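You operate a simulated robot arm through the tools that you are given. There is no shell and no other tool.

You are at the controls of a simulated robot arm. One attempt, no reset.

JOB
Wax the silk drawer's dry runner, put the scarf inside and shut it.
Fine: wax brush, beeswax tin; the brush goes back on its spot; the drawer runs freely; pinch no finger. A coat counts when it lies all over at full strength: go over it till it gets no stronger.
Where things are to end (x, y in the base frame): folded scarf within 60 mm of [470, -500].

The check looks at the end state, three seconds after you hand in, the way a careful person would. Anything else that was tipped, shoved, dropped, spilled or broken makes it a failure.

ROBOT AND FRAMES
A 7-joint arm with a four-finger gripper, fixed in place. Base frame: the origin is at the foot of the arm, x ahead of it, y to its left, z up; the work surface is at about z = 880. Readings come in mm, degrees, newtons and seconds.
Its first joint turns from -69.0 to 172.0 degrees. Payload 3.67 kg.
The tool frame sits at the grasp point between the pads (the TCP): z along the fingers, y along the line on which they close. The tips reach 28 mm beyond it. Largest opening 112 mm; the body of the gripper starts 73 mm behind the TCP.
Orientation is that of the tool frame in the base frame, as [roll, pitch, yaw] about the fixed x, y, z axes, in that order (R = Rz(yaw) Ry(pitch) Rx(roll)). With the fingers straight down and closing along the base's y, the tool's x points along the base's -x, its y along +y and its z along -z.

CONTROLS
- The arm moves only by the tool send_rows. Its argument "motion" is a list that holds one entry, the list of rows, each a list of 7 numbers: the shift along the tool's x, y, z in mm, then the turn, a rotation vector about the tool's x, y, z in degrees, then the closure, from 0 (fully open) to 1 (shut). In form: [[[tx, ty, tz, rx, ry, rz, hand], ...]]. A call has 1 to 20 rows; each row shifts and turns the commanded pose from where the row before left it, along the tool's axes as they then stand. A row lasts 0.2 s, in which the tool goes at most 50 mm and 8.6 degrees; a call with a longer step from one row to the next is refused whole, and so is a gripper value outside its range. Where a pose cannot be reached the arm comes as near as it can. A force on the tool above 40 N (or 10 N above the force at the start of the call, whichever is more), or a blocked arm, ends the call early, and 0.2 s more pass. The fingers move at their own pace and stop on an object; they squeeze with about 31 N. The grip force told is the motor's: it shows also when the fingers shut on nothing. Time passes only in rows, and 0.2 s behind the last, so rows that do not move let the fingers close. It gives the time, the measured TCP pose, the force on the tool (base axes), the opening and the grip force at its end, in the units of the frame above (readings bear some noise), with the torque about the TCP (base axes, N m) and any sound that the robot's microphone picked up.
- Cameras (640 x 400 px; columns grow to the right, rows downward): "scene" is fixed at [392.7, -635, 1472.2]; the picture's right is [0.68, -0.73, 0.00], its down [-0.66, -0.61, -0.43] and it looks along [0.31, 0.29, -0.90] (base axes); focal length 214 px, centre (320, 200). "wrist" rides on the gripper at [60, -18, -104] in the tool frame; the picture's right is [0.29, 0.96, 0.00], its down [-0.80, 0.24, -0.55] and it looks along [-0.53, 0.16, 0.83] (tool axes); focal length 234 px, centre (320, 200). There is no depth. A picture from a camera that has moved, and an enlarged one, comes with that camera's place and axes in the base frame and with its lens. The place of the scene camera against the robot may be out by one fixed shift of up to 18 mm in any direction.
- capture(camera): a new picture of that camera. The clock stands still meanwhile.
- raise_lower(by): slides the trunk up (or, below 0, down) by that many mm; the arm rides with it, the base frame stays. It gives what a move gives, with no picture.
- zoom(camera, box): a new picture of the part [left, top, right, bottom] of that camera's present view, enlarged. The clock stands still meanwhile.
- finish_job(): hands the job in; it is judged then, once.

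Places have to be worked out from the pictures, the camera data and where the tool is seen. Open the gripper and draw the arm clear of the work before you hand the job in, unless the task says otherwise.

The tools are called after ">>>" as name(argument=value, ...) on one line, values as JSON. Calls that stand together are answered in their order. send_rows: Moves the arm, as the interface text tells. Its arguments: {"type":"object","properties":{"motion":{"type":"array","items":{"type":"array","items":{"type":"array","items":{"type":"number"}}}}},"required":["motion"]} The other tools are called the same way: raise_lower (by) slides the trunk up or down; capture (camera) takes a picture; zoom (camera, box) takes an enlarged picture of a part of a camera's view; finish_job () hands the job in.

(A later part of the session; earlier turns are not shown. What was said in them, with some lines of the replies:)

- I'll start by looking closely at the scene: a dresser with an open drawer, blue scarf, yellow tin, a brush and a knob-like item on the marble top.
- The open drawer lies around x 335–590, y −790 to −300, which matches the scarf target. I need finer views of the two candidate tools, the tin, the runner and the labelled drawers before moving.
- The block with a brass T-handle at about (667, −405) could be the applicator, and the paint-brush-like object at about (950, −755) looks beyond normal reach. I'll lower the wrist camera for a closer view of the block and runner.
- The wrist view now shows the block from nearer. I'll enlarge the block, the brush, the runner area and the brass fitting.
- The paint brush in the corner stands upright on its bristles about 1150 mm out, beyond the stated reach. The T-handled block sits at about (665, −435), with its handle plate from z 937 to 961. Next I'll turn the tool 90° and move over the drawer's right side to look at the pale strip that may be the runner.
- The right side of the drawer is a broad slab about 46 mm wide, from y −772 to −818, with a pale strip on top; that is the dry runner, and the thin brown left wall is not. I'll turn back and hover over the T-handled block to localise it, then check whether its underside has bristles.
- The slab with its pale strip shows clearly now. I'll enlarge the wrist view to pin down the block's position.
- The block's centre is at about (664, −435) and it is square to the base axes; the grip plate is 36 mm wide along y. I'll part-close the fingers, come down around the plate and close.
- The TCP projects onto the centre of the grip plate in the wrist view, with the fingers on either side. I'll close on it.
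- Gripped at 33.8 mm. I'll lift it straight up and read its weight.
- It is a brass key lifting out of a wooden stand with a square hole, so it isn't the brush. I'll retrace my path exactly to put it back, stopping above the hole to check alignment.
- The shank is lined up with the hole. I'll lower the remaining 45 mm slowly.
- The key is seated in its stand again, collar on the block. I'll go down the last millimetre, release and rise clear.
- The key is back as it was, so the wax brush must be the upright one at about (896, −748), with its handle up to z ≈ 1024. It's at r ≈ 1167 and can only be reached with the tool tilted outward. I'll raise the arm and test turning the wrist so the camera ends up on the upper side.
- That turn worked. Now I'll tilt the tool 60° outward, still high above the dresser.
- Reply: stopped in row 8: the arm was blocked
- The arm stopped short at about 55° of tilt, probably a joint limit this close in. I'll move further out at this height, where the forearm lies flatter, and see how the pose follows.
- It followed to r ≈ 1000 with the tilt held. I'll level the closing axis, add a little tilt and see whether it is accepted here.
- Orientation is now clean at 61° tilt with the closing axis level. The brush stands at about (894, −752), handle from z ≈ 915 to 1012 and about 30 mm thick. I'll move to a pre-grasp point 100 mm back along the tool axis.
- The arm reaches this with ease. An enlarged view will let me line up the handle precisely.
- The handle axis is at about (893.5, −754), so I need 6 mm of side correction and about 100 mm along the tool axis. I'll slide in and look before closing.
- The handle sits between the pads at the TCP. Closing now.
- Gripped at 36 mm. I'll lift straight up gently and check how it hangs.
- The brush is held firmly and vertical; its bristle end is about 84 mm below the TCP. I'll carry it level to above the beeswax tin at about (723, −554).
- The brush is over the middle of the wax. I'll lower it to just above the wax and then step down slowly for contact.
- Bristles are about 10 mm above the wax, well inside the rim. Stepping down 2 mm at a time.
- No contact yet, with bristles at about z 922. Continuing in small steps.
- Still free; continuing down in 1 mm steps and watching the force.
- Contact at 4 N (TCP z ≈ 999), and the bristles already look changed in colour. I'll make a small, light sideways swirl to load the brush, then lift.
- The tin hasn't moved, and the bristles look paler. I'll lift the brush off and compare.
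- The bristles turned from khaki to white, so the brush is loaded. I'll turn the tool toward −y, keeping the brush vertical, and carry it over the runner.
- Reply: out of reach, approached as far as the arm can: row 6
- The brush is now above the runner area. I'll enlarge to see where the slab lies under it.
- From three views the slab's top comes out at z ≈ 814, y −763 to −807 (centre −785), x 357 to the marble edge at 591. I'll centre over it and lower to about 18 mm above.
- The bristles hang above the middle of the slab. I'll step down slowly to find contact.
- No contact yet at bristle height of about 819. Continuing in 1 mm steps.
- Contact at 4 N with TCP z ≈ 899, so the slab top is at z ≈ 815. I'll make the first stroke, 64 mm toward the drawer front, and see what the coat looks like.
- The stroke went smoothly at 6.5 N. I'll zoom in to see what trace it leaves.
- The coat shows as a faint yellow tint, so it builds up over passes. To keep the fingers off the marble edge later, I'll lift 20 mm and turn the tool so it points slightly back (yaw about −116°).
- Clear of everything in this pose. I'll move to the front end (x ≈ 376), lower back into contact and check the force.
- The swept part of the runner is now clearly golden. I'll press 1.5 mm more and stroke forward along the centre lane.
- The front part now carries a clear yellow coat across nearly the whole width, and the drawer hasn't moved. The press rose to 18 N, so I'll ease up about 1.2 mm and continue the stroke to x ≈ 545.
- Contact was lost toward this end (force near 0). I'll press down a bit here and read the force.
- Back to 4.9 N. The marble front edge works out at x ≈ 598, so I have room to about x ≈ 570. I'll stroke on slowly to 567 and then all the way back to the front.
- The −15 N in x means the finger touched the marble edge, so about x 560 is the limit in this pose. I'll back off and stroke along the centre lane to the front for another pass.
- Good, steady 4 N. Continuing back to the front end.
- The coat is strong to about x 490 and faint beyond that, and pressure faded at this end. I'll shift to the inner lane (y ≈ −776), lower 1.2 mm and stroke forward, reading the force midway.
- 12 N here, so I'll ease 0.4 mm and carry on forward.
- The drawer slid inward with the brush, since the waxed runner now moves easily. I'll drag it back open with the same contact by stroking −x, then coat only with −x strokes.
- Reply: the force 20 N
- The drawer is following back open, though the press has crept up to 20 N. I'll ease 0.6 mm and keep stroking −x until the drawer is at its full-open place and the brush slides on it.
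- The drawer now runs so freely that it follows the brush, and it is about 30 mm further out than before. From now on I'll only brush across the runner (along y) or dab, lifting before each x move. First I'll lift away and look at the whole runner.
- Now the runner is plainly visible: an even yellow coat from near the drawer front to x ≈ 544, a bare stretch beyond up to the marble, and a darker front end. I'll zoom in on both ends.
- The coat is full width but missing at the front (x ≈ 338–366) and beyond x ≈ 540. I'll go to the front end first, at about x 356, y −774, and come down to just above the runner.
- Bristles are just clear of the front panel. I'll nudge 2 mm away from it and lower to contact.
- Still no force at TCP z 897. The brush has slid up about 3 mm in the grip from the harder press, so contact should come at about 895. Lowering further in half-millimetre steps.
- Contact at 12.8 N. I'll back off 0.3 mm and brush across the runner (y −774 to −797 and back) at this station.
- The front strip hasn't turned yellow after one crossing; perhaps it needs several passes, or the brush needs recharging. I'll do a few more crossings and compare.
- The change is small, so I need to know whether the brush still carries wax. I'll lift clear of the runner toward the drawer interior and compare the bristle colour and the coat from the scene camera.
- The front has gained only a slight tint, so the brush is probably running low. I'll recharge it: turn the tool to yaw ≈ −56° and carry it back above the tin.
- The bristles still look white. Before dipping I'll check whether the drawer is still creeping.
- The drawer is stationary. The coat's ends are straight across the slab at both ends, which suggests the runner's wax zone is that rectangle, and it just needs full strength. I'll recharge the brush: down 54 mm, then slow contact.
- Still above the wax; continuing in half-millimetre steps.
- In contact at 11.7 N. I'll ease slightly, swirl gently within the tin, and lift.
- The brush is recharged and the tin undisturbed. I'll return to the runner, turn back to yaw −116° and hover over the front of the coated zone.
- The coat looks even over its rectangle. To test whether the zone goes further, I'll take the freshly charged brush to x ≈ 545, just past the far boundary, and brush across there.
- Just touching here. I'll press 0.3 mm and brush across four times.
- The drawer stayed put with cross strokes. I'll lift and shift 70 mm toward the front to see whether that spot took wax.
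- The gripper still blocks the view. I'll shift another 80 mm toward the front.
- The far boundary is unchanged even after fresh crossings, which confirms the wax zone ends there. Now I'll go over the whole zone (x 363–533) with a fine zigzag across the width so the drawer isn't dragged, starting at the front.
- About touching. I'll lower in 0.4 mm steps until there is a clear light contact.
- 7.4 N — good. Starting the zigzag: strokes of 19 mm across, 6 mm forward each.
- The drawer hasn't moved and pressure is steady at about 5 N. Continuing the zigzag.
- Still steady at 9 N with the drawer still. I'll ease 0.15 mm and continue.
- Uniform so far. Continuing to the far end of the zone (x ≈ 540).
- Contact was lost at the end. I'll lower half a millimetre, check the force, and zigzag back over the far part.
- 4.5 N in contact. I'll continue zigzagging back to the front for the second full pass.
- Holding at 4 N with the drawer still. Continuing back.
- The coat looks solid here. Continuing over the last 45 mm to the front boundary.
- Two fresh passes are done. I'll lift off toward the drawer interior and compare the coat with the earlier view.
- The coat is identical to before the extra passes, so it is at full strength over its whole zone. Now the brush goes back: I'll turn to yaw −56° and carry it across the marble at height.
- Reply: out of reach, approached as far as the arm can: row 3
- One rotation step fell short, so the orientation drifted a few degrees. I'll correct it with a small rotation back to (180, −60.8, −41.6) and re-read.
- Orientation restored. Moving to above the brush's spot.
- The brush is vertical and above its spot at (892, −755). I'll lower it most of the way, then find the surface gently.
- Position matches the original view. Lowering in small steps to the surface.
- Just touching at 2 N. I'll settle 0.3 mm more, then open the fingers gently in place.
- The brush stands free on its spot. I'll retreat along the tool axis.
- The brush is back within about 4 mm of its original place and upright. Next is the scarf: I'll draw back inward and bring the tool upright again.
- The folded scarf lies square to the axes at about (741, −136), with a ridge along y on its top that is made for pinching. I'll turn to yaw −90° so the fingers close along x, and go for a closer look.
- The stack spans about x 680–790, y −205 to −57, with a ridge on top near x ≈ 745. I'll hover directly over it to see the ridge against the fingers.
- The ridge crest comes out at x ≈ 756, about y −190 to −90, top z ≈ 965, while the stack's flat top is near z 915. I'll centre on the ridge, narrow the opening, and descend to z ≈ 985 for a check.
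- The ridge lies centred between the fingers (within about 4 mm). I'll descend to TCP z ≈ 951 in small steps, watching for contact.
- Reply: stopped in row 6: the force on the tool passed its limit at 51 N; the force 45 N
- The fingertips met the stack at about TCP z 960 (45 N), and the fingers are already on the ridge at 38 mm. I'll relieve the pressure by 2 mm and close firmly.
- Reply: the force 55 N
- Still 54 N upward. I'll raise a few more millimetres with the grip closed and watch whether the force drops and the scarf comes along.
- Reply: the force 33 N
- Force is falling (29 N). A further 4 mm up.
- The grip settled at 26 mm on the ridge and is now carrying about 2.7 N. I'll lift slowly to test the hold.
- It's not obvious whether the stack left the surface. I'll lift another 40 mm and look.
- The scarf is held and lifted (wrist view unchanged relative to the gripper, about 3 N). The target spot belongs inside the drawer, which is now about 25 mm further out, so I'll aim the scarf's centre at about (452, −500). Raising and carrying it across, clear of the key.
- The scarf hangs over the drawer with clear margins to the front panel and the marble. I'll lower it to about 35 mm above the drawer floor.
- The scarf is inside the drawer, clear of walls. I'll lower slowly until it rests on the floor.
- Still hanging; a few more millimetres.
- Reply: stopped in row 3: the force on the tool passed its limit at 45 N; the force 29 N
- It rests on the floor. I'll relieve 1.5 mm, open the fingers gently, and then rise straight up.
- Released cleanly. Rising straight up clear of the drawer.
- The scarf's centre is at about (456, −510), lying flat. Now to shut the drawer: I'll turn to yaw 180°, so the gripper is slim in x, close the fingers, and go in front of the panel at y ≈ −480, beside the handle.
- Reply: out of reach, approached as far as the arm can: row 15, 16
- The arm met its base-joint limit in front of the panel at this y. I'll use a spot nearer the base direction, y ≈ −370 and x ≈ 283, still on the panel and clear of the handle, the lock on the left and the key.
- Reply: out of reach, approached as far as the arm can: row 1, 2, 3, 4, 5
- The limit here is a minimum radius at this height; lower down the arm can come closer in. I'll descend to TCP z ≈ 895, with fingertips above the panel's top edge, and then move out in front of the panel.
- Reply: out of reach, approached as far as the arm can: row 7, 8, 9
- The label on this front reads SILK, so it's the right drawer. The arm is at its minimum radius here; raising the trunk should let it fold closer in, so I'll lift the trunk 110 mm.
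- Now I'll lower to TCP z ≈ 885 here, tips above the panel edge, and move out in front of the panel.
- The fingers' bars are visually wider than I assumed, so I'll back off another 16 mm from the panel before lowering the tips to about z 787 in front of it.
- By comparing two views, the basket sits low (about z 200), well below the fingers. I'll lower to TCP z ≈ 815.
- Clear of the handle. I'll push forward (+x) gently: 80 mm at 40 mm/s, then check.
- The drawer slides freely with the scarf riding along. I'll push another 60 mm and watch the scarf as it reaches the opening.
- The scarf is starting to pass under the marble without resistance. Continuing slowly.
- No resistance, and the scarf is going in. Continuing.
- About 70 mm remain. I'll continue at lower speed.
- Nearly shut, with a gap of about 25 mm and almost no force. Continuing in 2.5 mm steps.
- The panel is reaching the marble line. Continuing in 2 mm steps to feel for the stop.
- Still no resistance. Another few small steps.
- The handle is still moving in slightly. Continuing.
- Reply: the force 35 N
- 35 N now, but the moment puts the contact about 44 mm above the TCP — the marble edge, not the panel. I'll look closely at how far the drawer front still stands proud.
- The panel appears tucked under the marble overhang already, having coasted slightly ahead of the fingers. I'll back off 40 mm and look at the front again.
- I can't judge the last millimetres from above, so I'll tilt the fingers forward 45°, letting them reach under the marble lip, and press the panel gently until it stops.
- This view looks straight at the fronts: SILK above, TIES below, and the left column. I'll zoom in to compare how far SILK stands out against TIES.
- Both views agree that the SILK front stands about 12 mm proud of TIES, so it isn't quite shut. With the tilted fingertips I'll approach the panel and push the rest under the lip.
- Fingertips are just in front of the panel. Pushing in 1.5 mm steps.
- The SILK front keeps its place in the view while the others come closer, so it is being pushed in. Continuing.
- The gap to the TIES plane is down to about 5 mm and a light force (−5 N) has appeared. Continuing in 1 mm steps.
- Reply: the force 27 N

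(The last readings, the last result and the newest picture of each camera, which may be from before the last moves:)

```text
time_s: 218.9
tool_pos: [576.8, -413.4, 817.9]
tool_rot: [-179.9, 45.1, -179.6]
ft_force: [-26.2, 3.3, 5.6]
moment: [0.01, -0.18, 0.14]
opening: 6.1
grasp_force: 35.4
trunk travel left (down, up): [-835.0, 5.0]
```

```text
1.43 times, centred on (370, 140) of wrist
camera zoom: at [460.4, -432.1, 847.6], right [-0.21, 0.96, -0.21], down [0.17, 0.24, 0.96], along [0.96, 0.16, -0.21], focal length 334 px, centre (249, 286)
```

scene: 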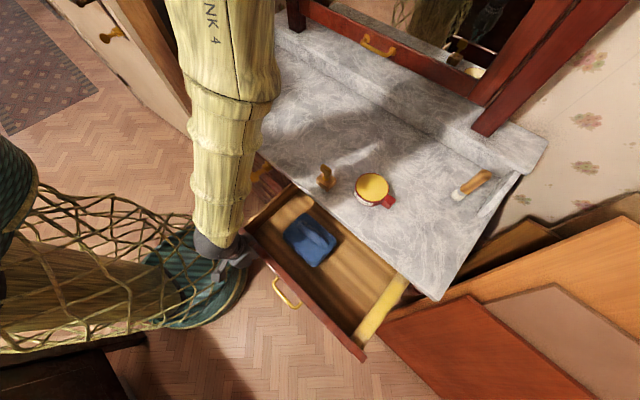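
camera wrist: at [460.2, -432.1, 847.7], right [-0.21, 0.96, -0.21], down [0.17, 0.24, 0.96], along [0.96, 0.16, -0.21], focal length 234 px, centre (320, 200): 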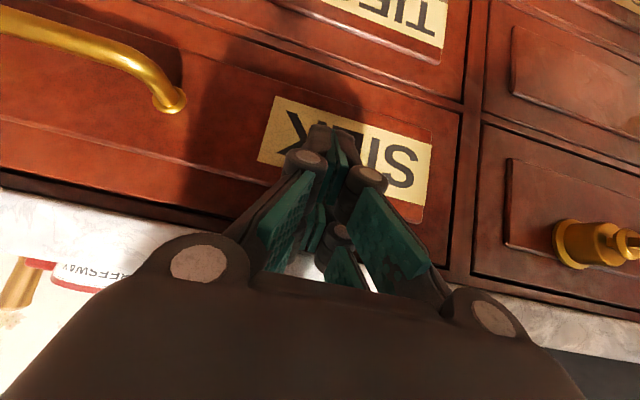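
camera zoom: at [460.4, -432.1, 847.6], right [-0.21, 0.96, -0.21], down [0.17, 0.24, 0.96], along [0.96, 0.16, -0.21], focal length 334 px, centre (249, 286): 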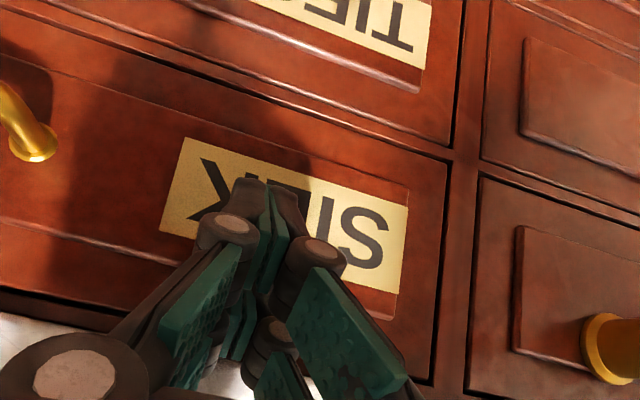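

26 N with no further motion, and the moment places the contact on the panel itself: the drawer is at its stop and level with TIES. I'll back away and check it stays.

>>> send_rows(motion=[[[2.1, 0, -2.1, 0, 0, 0, 1], [7, 0, -7.1, 0, 0, 0, 1], [14, 0, -14.2, 0, 0, 0, 1], [21, 0, -21.3, 0, 0, 0, 1], [21, 0, -21.3, 0, 0, 0, 1], [21, 0, -21.3, 0, 0, 0, 1], [0, 0, 0, 0, 0, 0, 1]]])

>>> capture(camera="wrist")

>>> capture(camera="scene")

```text
time_s: 220.5
tool_pos: [457.5, -415.4, 818.2]
tool_rot: [-179.9, 45.1, -179.7]
ft_force: [-0.4, -0.1, 0.4]
moment: [-0.01, 0.01, 0.0]
opening: 0.2
grasp_force: 35.3
trunk travel left (down, up): [-835.0, 5.0]
```

```text
taken
camera wrist: at [341.0, -433.6, 848.7], right [-0.21, 0.96, -0.21], down [0.17, 0.24, 0.96], along [0.96, 0.16, -0.21], focal length 234 px, centre (320, 200)
```

wrist: 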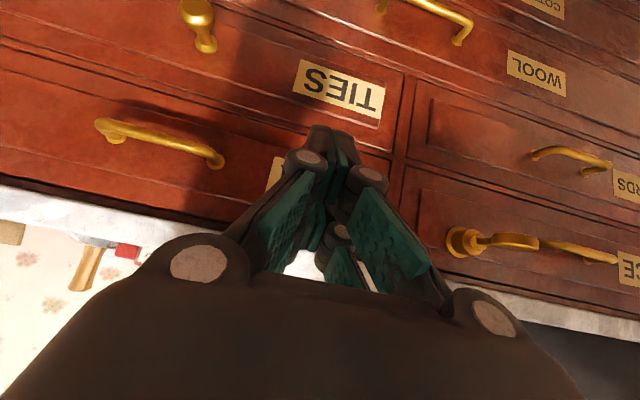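

```text
taken
```

scene: 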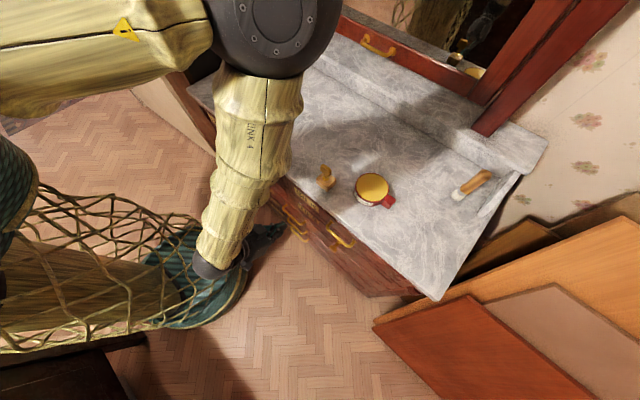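

The drawer stays shut, everything else is in place. Now I'll rise clear, bring the tool upright and open the gripper.

>>> send_rows(motion=[[[-21.3, 0, -21.1, 0, 0, 0, 1], [-28, 0, -28, 0, 0, 0, 1], [-28, 0, -28, 0, 0, 0, 0.8], [-28, 0, -28, 0, 0, 0, 0.5], [-28, 0, -28, 0, 0, 0, 0.3], [-28, 0, -28, 0, 0, 0, 0.1], [0, 0, 0, 0, 8.5, 0, 0], [0, 0, 0, 0, 8.5, 0, 0], [0, 0, 0, 0, 8.5, 0, 0], [0, 0, 0, 0, 8.5, 0, 0], [0, 0, 0, 0, 8.5, 0, 0], [0, 0, 0, 0, 2.6, 0, 0], [0, 0, 0, 0, 0, 0, 0]]])

>>> capture(camera="wrist")

>>> capture(camera="scene")

```text
time_s: 223.3
tool_pos: [475.3, -429.6, 1028.4]
tool_rot: [-179.9, 0.1, -179.9]
ft_force: [0.3, 0.5, 0.0]
moment: [-0.03, -0.02, 0.02]
opening: 111.9
grasp_force: 0.0
out of reach, approached as far as the arm can: row 5, 6
trunk travel left (down, up): [-835.0, 5.0]
```

```text
taken
camera wrist: at [414.9, -447.8, 1133.5], right [-0.29, 0.96, 0.0], down [0.8, 0.24, 0.55], along [0.53, 0.16, -0.83], focal length 234 px, centre (320, 200)
```

wrist: 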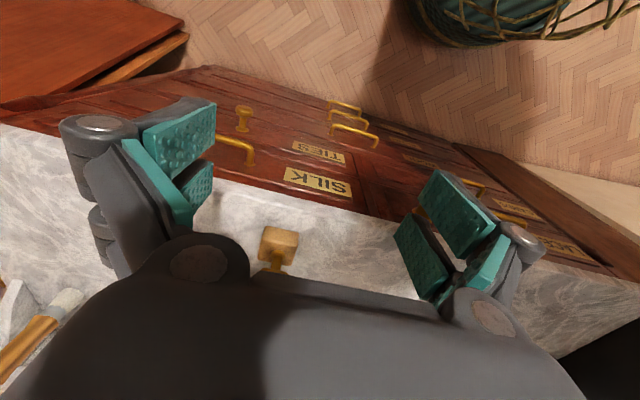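

```text
taken
```

scene: 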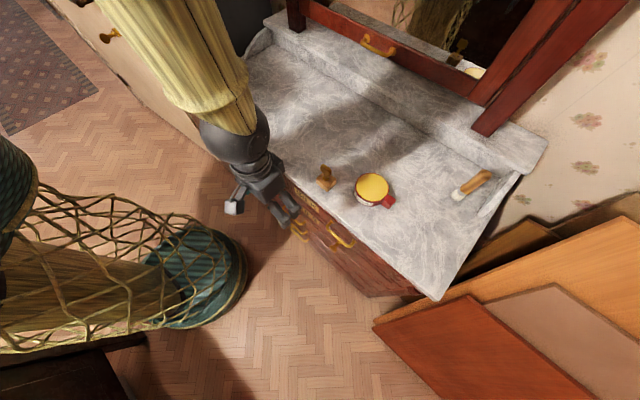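

The SILK front is shut. I'll raise the arm well clear and take final close looks at every item.

>>> send_rows(motion=[[[-10, 0, -40, 0, 0, 0, 0], [-20, 0, -40, 0, 0, 0, 0], [-25, 0, -40, 0, 0, 0, 0], [-25, 0, -40, 0, 0, 0, 0], [-25, 0, -40, 0, 0, 0, 0], [0, 0, 0, 0, 0, 0, 0]]])

>>> zoom(camera="scene", box=[270, 170, 410, 310])

>>> zoom(camera="scene", box=[300, 150, 410, 220])

>>> zoom(camera="scene", box=[435, 155, 515, 210])

>>> zoom(camera="scene", box=[360, 240, 440, 320])

```text
time_s: 224.7
tool_pos: [579.5, -431.4, 1231.3]
tool_rot: [179.9, 0.2, -179.8]
ft_force: [0.3, -0.5, -0.7]
moment: [0.05, 0.0, 0.0]
opening: 111.9
grasp_force: 0.1
trunk travel left (down, up): [-835.0, 5.0]
```

```text
2.86 times, centred on (340, 240) of scene
camera zoom: at [392.7, -635.0, 1472.2], right [0.68, -0.73, 0.0], down [-0.66, -0.61, -0.43], along [0.31, 0.29, -0.9], focal length 613 px, centre (263, 86)
```

zoom: 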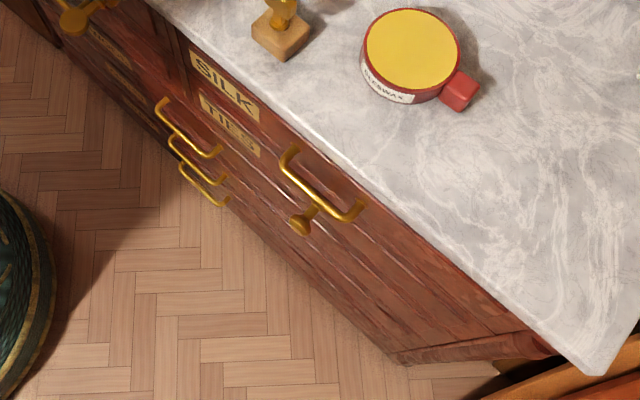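

```text
5.71 times, centred on (355, 185) of scene
camera zoom: at [392.7, -635.0, 1472.2], right [0.68, -0.73, 0.0], down [-0.66, -0.61, -0.43], along [0.31, 0.29, -0.9], focal length 1226 px, centre (120, 286)
```

zoom: 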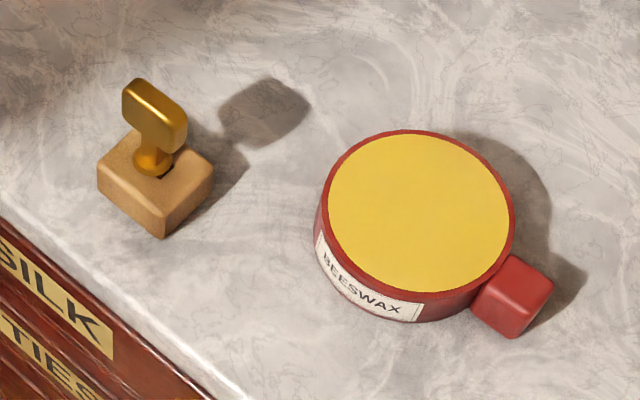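

```text
7.27 times, centred on (475, 182) of scene
camera zoom: at [392.7, -635.0, 1472.2], right [0.68, -0.73, 0.0], down [-0.66, -0.61, -0.43], along [0.31, 0.29, -0.9], focal length 1560 px, centre (-807, 327)
```

zoom: 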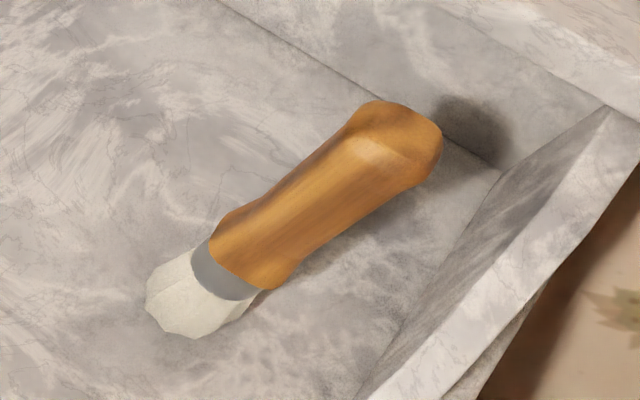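

```text
5.00 times, centred on (400, 280) of scene
camera zoom: at [392.7, -635.0, 1472.2], right [0.68, -0.73, 0.0], down [-0.66, -0.61, -0.43], along [0.31, 0.29, -0.9], focal length 1072 px, centre (-80, -200)
```

zoom: 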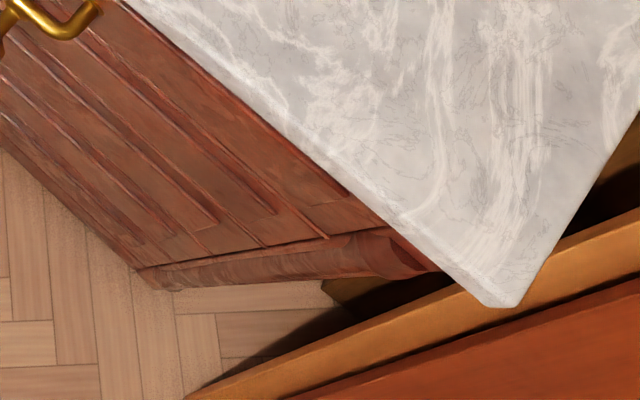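

Everything checks out in the final views:

- **Drawer:** the SILK front is flush with TIES, so it is shut, with the scarf inside.
- **Brush:** it stands upright on its spot.
- **Tin and key:** the tin hasn't moved. The key is back in its stand; it shows slightly off-centre in the hole, but upright.
- **Arm:** the gripper is open and well above the work.

Handing in.

>>> finish_job()

```text
The job is handed in.
```

I waxed the silk drawer's dry runner, put the folded scarf inside and shut the drawer. The job is handed in, but I haven't seen the check's result.

- **Runner:** the wax is even over the whole strip that takes it. Two more passes with a freshly charged brush made it no stronger.
- **Scarf:** I set it down at about (456, −510), about 17 mm from the target, with the drawer pulled out about 25 mm further than at the start. It then went in with the drawer, so I took the target as a place inside the drawer. I didn't reopen the drawer to look at it.
- **Drawer:** it slid in with almost no force and sits level with the TIES drawer below it.
- **Brush:** it stands upright about 4 mm from where it was, with wax on its bristles.
- **Key:** I first mistook the brass key on the marble for the brush and lifted it out of its stand. It is back in the hole, upright but a few millimetres off-centre.
- **Contacts:** the fingers touched the marble edge twice, with up to about 35 N. Nothing moved.
- **Trunk:** I raised it 110 mm to reach in front of the drawer and left it there.
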